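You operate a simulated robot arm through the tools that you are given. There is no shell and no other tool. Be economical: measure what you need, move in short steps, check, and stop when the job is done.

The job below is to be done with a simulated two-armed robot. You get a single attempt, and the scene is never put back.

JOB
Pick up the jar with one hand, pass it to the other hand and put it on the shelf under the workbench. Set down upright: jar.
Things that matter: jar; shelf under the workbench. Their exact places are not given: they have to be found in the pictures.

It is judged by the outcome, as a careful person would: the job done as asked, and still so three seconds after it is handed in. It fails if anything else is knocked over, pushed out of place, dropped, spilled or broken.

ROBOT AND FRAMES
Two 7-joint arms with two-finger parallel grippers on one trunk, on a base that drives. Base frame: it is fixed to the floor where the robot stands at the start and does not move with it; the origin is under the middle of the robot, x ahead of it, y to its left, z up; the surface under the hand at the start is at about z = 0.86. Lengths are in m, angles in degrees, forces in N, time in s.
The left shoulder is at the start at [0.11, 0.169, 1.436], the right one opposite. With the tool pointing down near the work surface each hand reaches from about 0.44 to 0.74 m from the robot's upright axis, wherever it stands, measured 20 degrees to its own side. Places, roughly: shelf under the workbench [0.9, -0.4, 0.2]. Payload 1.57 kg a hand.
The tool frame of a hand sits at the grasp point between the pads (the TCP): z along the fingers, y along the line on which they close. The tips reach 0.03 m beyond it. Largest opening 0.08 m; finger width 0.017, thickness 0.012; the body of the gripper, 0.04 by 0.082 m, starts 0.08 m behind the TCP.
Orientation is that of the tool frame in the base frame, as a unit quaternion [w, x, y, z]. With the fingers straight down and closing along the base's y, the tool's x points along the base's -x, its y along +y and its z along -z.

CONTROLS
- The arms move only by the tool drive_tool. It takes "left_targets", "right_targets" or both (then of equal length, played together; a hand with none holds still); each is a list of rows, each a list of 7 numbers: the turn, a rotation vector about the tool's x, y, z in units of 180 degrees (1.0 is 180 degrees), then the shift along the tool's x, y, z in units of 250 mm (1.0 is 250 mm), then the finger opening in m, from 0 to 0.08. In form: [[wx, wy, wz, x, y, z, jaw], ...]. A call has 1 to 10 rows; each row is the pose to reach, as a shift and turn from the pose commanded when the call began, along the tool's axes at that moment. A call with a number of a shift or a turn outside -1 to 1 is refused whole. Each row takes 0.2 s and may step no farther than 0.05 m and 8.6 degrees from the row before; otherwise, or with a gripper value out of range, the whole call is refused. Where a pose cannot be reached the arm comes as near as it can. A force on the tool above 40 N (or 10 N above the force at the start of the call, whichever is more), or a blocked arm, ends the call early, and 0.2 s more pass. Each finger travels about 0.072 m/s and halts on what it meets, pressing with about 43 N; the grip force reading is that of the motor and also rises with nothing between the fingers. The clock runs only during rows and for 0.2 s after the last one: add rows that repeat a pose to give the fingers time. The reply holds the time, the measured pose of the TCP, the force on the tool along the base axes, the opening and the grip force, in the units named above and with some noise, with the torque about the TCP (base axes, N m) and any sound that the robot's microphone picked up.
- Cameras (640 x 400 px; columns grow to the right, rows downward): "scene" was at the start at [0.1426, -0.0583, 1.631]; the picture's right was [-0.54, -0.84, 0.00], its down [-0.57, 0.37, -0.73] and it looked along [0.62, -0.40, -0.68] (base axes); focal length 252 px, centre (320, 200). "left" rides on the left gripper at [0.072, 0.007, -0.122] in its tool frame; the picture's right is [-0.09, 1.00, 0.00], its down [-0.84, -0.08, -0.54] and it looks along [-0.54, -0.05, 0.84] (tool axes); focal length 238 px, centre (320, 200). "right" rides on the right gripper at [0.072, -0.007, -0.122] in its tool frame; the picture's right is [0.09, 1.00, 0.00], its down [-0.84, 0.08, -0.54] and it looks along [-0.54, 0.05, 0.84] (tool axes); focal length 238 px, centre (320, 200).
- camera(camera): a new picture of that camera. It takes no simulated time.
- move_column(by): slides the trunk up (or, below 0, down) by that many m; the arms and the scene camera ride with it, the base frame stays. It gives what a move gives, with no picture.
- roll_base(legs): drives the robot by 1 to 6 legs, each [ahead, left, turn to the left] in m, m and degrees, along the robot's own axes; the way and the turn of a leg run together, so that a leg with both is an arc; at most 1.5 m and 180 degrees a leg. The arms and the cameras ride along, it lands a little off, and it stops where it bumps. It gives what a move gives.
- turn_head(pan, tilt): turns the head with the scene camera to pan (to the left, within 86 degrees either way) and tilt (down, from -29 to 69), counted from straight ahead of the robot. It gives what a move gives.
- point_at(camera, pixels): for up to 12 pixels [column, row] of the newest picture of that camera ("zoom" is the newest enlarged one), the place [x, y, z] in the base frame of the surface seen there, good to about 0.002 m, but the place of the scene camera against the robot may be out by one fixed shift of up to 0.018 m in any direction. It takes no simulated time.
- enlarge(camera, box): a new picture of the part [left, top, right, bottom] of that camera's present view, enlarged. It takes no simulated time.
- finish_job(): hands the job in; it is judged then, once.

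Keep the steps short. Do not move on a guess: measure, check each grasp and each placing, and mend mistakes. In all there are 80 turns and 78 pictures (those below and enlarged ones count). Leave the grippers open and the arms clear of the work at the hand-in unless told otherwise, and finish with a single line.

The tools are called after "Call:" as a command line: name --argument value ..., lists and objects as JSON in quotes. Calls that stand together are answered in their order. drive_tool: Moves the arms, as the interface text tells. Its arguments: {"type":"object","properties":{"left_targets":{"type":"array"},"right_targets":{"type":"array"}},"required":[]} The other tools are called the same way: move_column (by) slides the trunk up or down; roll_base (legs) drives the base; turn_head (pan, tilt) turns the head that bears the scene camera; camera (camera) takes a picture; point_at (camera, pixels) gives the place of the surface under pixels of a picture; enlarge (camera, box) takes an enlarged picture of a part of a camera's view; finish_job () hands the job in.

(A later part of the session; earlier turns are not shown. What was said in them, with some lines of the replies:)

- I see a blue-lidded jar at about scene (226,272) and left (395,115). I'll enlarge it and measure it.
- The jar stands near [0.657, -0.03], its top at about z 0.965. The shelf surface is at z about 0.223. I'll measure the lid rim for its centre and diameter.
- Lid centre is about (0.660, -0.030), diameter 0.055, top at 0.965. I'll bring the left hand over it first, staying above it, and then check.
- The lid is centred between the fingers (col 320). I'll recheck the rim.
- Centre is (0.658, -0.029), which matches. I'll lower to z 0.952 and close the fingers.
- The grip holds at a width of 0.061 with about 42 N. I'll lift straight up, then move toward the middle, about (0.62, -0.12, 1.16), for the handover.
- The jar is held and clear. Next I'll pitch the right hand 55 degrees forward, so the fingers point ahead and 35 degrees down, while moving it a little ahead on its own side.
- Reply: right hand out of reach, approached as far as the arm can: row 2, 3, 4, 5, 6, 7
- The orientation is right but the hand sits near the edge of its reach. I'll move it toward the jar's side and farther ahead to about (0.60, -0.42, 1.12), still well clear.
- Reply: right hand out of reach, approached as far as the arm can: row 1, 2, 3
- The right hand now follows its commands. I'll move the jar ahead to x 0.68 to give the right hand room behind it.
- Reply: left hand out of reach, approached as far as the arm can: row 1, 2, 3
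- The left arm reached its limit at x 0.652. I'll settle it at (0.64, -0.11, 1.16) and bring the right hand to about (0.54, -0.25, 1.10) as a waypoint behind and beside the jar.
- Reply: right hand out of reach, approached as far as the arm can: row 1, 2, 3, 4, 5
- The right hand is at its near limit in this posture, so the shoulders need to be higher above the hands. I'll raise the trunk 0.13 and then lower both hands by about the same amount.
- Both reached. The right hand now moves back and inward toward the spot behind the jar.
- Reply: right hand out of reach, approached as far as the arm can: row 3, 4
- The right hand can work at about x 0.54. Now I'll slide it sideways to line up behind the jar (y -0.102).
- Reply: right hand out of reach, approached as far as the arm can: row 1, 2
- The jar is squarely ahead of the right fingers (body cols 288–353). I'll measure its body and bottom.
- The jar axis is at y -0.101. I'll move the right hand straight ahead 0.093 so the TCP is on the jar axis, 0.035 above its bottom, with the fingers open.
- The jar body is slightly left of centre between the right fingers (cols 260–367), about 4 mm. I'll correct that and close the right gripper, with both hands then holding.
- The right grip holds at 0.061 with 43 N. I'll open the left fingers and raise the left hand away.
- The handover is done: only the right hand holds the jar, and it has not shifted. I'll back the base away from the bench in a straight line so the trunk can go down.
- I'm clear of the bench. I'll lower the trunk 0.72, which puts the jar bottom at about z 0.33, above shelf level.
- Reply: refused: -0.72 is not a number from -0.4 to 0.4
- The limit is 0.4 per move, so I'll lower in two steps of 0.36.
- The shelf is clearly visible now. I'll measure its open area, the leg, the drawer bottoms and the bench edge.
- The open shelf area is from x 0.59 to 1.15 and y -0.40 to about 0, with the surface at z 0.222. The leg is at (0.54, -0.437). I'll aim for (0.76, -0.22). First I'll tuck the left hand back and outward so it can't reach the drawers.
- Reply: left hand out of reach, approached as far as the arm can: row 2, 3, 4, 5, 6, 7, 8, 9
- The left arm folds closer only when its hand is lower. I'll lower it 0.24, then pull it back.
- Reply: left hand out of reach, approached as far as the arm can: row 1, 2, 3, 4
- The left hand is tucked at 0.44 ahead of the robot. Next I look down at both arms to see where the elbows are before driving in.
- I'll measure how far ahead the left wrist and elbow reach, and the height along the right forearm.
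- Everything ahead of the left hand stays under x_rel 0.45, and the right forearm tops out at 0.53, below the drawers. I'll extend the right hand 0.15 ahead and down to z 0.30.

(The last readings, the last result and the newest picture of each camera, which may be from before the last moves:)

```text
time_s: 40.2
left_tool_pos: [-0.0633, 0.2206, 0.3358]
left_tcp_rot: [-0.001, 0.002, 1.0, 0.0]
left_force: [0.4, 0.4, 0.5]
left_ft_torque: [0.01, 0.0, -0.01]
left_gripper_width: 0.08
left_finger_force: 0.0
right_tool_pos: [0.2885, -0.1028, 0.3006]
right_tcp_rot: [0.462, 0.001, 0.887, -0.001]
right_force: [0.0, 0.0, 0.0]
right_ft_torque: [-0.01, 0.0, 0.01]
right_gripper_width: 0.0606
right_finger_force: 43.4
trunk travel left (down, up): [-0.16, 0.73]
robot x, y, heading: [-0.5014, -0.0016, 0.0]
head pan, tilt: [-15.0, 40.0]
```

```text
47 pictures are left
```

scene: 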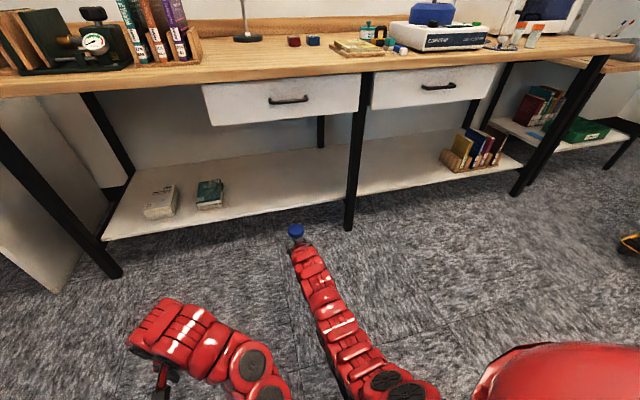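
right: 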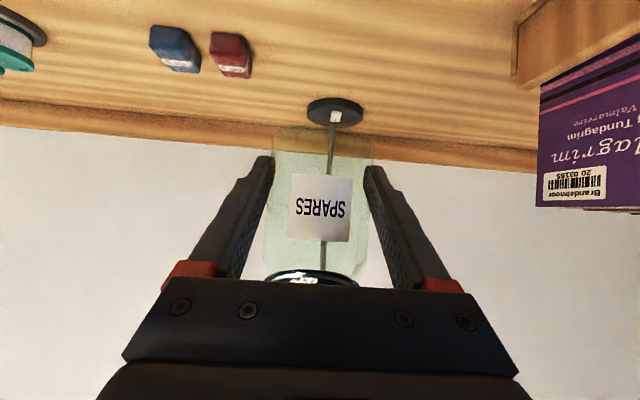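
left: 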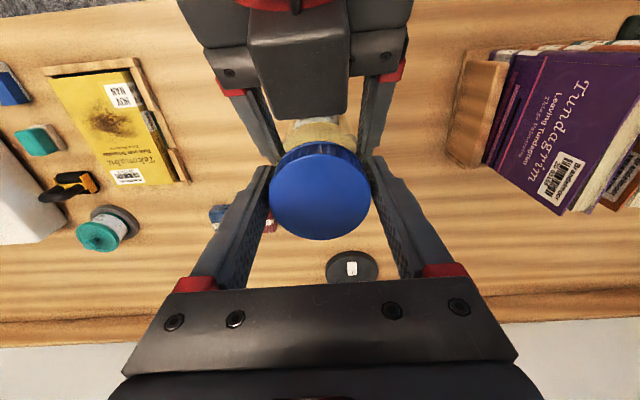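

I'll drive 0.2 ahead and 0.1 to the right, stopping short of the shelf edge to check.

Call:
roll_base --legs '[[0, -0.1, 0], [0.2, 0, 0]]'

Call:
camera --camera "scene"

Call:
camera --camera "right"

```text
time_s: 42.5
left_tool_pos: [0.1359, 0.1195, 0.3348]
left_tcp_rot: [0.0, 0.0, 1.0, -0.001]
left_force: [0.2, -0.1, -0.3]
left_ft_torque: [0.04, 0.02, 0.0]
left_gripper_width: 0.0802
left_finger_force: 0.1
right_tool_pos: [0.4923, -0.2004, 0.301]
right_tcp_rot: [0.462, -0.001, 0.887, 0.001]
right_force: [0.3, -1.0, 0.1]
right_ft_torque: [0.0, 0.02, -0.02]
right_gripper_width: 0.0609
right_finger_force: 42.9
trunk travel left (down, up): [-0.16, 0.73]
robot x, y, heading: [-0.3007, -0.0987, -0.3]
head pan, tilt: [-15.0, 40.0]
```

```text
46 pictures are left
```

scene: 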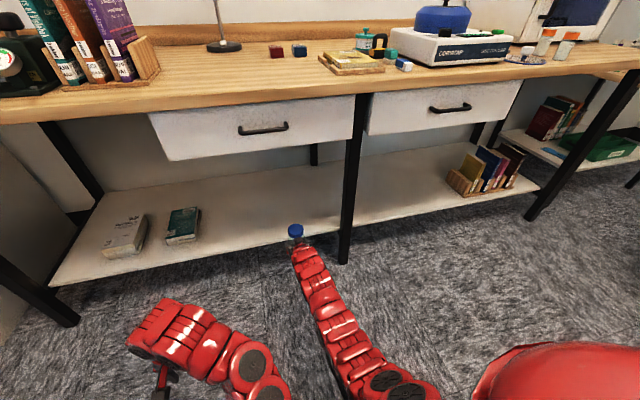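

```text
45 pictures are left
```

right: 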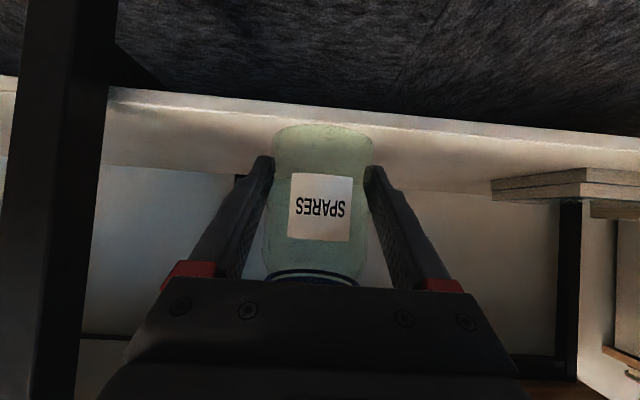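

I'll measure the shelf's front edge and surface height through the right hand's camera, since it's free of the scene camera's fixed shift.

Call:
point_at --camera "right" --pixels '[[200, 115], [200, 140], [420, 145], [420, 165], [240, 130], [420, 135], [520, 190], [320, 130], [320, 145], [60, 200]]'

Call:
enlarge --camera "right" --box '[160, 60, 480, 300]'

```text
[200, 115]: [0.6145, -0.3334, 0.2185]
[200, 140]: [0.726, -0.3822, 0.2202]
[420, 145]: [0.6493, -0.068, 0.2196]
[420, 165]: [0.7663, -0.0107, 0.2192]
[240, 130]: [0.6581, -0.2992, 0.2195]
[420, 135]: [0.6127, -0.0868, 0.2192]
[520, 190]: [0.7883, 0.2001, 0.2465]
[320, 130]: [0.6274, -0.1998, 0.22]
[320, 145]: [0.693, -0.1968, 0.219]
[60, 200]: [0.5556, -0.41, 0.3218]
```

```text
1.67 times, centred on (320, 180) of right
```

zoom: 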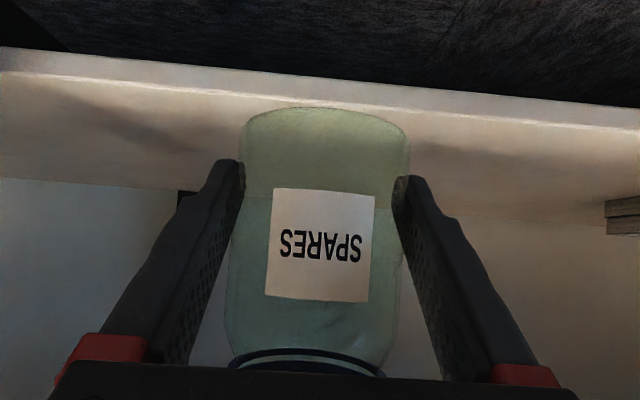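

The shelf surface is at z 0.2195 and the jar bottom at about 0.268, so it clears the edge by 48 mm. I'll drive 0.27 ahead.

Call:
roll_base --legs '[[0.27, 0, 0]]'

Call:
camera --camera "scene"

Call:
camera --camera "right"

```text
time_s: 44.5
left_tool_pos: [0.4154, 0.1178, 0.3354]
left_tcp_rot: [0.0, 0.002, 1.0, 0.0]
left_force: [-0.2, -0.4, 0.0]
left_ft_torque: [0.01, -0.03, 0.0]
left_gripper_width: 0.0802
left_finger_force: 0.1
right_tool_pos: [0.7679, -0.2049, 0.3]
right_tcp_rot: [0.462, 0.0, 0.887, 0.0]
right_force: [0.0, -0.1, -0.1]
right_ft_torque: [-0.03, 0.03, 0.0]
right_gripper_width: 0.0608
right_finger_force: 43.1
trunk travel left (down, up): [-0.16, 0.73]
robot x, y, heading: [-0.0226, -0.1044, -0.2]
head pan, tilt: [-15.0, 40.0]
```

```text
43 pictures are left
```

scene: 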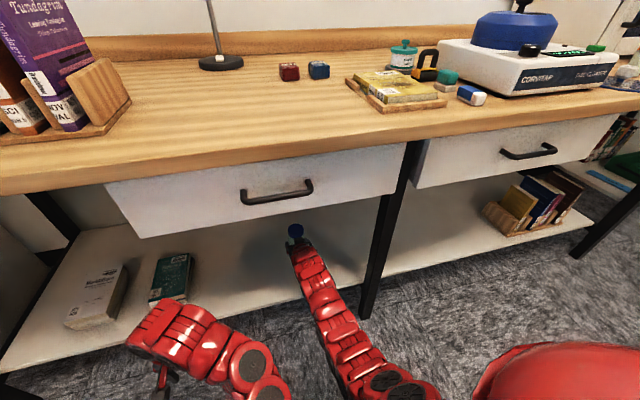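

```text
42 pictures are left
```

right: 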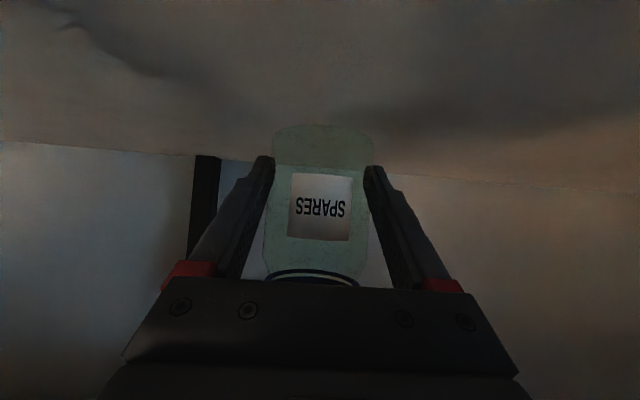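

The jar is above the shelf at (0.768, -0.205). I'll lower 0.040 first, then finish in small steps.

Call:
drive_tool --right_targets '[[0, 0, 0, 0.065, 0, 0.046, 0.04], [0, 0, 0, 0.131, 0, 0.092, 0.04], [0, 0, 0, 0.131, 0, 0.092, 0.04]]'

Call:
enlarge --camera "right" --box '[200, 80, 440, 230]'

Call:
point_at --camera "right" --pixels '[[250, 115], [390, 120], [330, 90], [250, 140], [390, 140]]'

```text
time_s: 45.3
left_tool_pos: [0.4158, 0.1177, 0.3354]
left_tcp_rot: [-0.001, 0.002, 1.0, 0.0]
left_force: [-0.4, -0.3, 0.2]
left_ft_torque: [0.0, 0.01, 0.02]
left_gripper_width: 0.0799
left_finger_force: 0.0
right_tool_pos: [0.7681, -0.2064, 0.2592]
right_tcp_rot: [0.463, 0.001, 0.887, 0.0]
right_force: [0.0, 0.9, -0.3]
right_ft_torque: [-0.01, 0.03, 0.03]
right_gripper_width: 0.0608
right_finger_force: 42.1
trunk travel left (down, up): [-0.16, 0.73]
robot x, y, heading: [-0.0227, -0.1017, -0.1]
head pan, tilt: [-15.0, 40.0]
```

```text
2.67 times, centred on (320, 155) of right
```

zoom: 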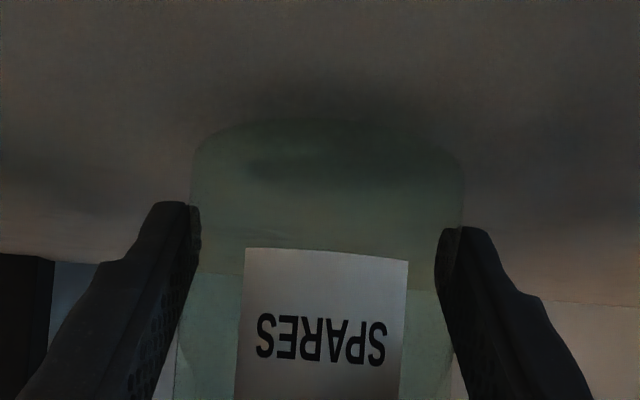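

```text
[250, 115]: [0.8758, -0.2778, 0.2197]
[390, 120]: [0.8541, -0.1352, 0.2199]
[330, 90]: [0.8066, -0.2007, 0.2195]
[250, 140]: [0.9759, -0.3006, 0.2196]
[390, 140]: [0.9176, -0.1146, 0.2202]
```

About 6 mm remain. I'll lower 5 mm in small steps and read the force.

Call:
drive_tool --right_targets '[[0, 0, 0, 0.0082, 0, 0.0058, 0.04], [0, 0, 0, 0.0131, 0, 0.0092, 0.04], [0, 0, 0, 0.0163, 0, 0.0115, 0.04], [0, 0, 0, 0.0163, 0, 0.0115, 0.04]]'

```text
time_s: 46.3
left_tool_pos: [0.4146, 0.1186, 0.3362]
left_tcp_rot: [-0.001, 0.002, 1.0, 0.0]
left_force: [0.1, -0.4, -0.4]
left_ft_torque: [0.01, -0.03, 0.03]
left_gripper_width: 0.08
left_finger_force: 0.1
right_tool_pos: [0.7677, -0.2049, 0.2553]
right_tcp_rot: [0.462, 0.001, 0.887, -0.001]
right_force: [0.4, 0.2, 0.2]
right_ft_torque: [0.03, 0.04, -0.02]
right_gripper_width: 0.0606
right_finger_force: 42.7
trunk travel left (down, up): [-0.16, 0.73]
robot x, y, heading: [-0.0245, -0.0996, -0.2]
head pan, tilt: [-15.0, 40.0]
```

No contact yet. Another 2.5 mm, slowly.

Call:
drive_tool --right_targets '[[0, 0, 0, 0.0033, 0, 0.0023, 0.04], [0, 0, 0, 0.0057, 0, 0.004, 0.04], [0, 0, 0, 0.0082, 0, 0.0058, 0.04], [0, 0, 0, 0.0082, 0, 0.0058, 0.04]]'

```text
time_s: 47.3
left_tool_pos: [0.4154, 0.1192, 0.3353]
left_tcp_rot: [0.0, 0.001, 1.0, 0.0]
left_force: [-0.5, -0.6, 0.0]
left_ft_torque: [-0.02, -0.02, 0.02]
left_gripper_width: 0.0801
left_finger_force: 0.0
right_tool_pos: [0.7693, -0.2039, 0.2537]
right_tcp_rot: [0.462, 0.001, 0.887, -0.001]
right_force: [-0.1, -0.4, -0.1]
right_ft_torque: [-0.05, 0.03, 0.0]
right_gripper_width: 0.0605
right_finger_force: 43.1
trunk travel left (down, up): [-0.16, 0.73]
robot x, y, heading: [-0.0205, -0.1029, -0.2]
head pan, tilt: [-15.0, 40.0]
```

Call:
drive_tool --right_targets '[[0, 0, 0, 0.0033, 0, 0.0023, 0.04], [0, 0, 0, 0.0057, 0, 0.004, 0.04], [0, 0, 0, 0.0082, 0, 0.0058, 0.04], [0, 0, 0, 0.0082, 0, 0.0058, 0.04]]'

Call:
enlarge --camera "right" --box '[200, 80, 440, 230]'

```text
time_s: 48.3
left_tool_pos: [0.4157, 0.1186, 0.3357]
left_tcp_rot: [0.0, 0.002, 1.0, 0.0]
left_force: [-1.5, -0.3, 0.4]
left_ft_torque: [-0.04, 0.0, 0.03]
left_gripper_width: 0.08
left_finger_force: 0.1
right_tool_pos: [0.7683, -0.2044, 0.2507]
right_tcp_rot: [0.462, 0.001, 0.887, -0.001]
right_force: [-0.5, -1.8, 2.7]
right_ft_torque: [-0.1, 0.05, 0.01]
right_gripper_width: 0.0608
right_finger_force: 43.0
trunk travel left (down, up): [-0.16, 0.73]
robot x, y, heading: [-0.0243, -0.1029, -0.3]
head pan, tilt: [-15.0, 40.0]
```

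```text
2.67 times, centred on (320, 155) of right
```

zoom: 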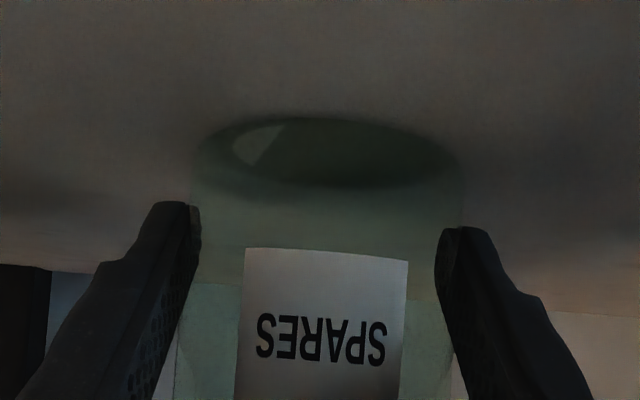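

Contact: the upward force is 2.7 N and the contact shadow shows at the jar base. I'll open the fingers gently.

Call:
drive_tool --right_targets '[[0, 0, 0, 0, 0, 0, 0.062], [0, 0, 0, 0, 0, 0, 0.068], [0, 0, 0, 0, 0, 0, 0.075], [0, 0, 0, 0, 0, 0, 0.08], [0, 0, 0, 0, 0, 0, 0.08]]'

Call:
camera --camera "right"

```text
time_s: 49.5
left_tool_pos: [0.4138, 0.1189, 0.3357]
left_tcp_rot: [0.0, 0.001, 1.0, -0.001]
left_force: [-0.3, 0.4, -0.7]
left_ft_torque: [0.0, 0.01, 0.04]
left_gripper_width: 0.0801
left_finger_force: 0.0
right_tool_pos: [0.7677, -0.2049, 0.2509]
right_tcp_rot: [0.461, 0.001, 0.887, 0.0]
right_force: [-0.6, -0.4, -0.1]
right_ft_torque: [0.01, 0.01, 0.0]
right_gripper_width: 0.0798
right_finger_force: 0.0
trunk travel left (down, up): [-0.16, 0.73]
robot x, y, heading: [-0.0234, -0.0978, 0.1]
head pan, tilt: [-15.0, 40.0]
```

```text
39 pictures are left
```

right: 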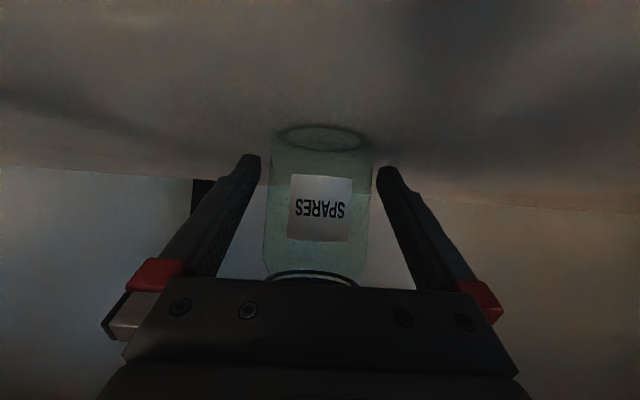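

The jar stands upright, centred with gaps on both sides. I'll pull the right hand straight back 0.11 at constant height.

Call:
drive_tool --right_targets '[[0, 0, 0, 0.046, 0, -0.065, 0.08], [0, 0, 0, 0.092, 0, -0.131, 0.08], [0, 0, 0, 0.138, 0, -0.196, 0.08], [0, 0, 0, 0.2, 0, -0.283, 0.08], [0, 0, 0, 0.253, 0, -0.359, 0.08], [0, 0, 0, 0.253, 0, -0.359, 0.08]]'

Call:
camera --camera "right"

```text
time_s: 50.9
left_tool_pos: [0.415, 0.1182, 0.3358]
left_tcp_rot: [0.0, 0.001, 1.0, 0.0]
left_force: [0.1, -0.3, 0.2]
left_ft_torque: [-0.01, 0.02, -0.01]
left_gripper_width: 0.08
left_finger_force: 0.1
right_tool_pos: [0.6572, -0.2056, 0.2501]
right_tcp_rot: [0.462, 0.001, 0.887, -0.001]
right_force: [0.3, -0.1, 0.4]
right_ft_torque: [0.0, 0.0, -0.02]
right_gripper_width: 0.0801
right_finger_force: 0.0
trunk travel left (down, up): [-0.16, 0.73]
robot x, y, heading: [-0.0242, -0.1013, -0.4]
head pan, tilt: [-15.0, 40.0]
```

```text
38 pictures are left
```

right: 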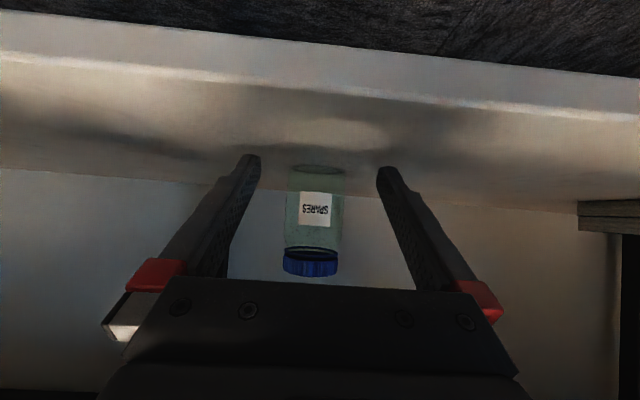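

The jar stands upright with the hand clear of it. I'll lift the right hand 0.04 for clearance, then back the base out.

Call:
drive_tool --right_targets '[[0, 0, 0, -0.065, 0, -0.046, 0.08], [0, 0, 0, -0.131, 0, -0.092, 0.08], [0, 0, 0, -0.131, 0, -0.092, 0.08]]'

Call:
roll_base --legs '[[-0.4, 0, 0]]'

Call:
camera --camera "scene"

Call:
camera --camera "right"

```text
time_s: 51.7
left_tool_pos: [0.4148, 0.1181, 0.3354]
left_tcp_rot: [0.0, 0.001, 1.0, 0.0]
left_force: [0.9, 0.3, -0.3]
left_ft_torque: [-0.01, -0.01, 0.0]
left_gripper_width: 0.0799
left_finger_force: 0.0
right_tool_pos: [0.6592, -0.2036, 0.2906]
right_tcp_rot: [0.462, 0.001, 0.887, -0.001]
right_force: [0.3, 0.9, 0.1]
right_ft_torque: [0.02, 0.01, 0.02]
right_gripper_width: 0.0801
right_finger_force: 0.0
trunk travel left (down, up): [-0.16, 0.73]
robot x, y, heading: [-0.0211, -0.1052, -0.5]
head pan, tilt: [-15.0, 40.0]
```

```text
time_s: 54.2
left_tool_pos: [0.0197, 0.1216, 0.3355]
left_tcp_rot: [0.0, -0.002, 1.0, 0.0]
left_force: [0.0, 0.4, -0.2]
left_ft_torque: [-0.04, -0.03, 0.02]
left_gripper_width: 0.08
left_finger_force: 0.1
right_tool_pos: [0.2657, -0.1983, 0.2899]
right_tcp_rot: [0.461, -0.002, 0.887, 0.0]
right_force: [0.3, -0.1, -0.1]
right_ft_torque: [0.0, -0.01, 0.01]
right_gripper_width: 0.0798
right_finger_force: 0.0
trunk travel left (down, up): [-0.16, 0.73]
robot x, y, heading: [-0.4162, -0.0989, 0.2]
head pan, tilt: [-15.0, 40.0]
```

```text
37 pictures are left
```

scene: 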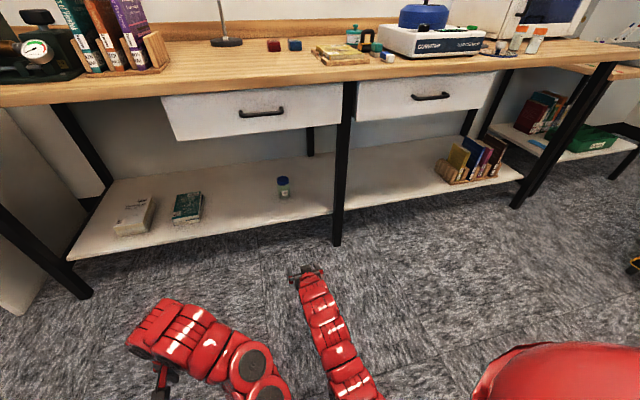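

```text
36 pictures are left
```

right: 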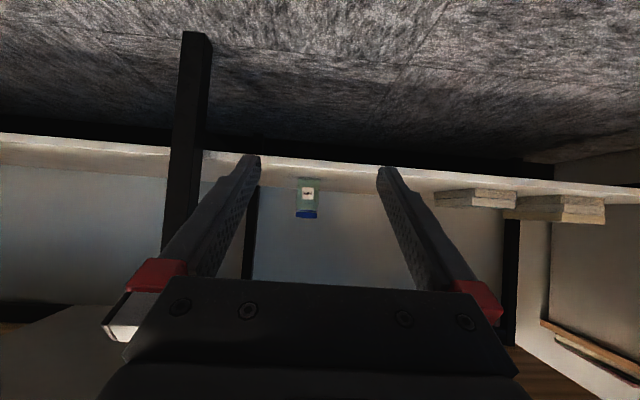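

The jar stands upright on the shelf under the workbench at about (0.768, -0.205). Nothing else has moved, and both grippers are open and clear. I'm handing in.

Call:
finish_job

```text
The job is handed in.
```

The left hand picked up the jar, passed it to the right hand, and the right hand set it upright on the shelf under the workbench; nothing else looked disturbed in the last pictures.
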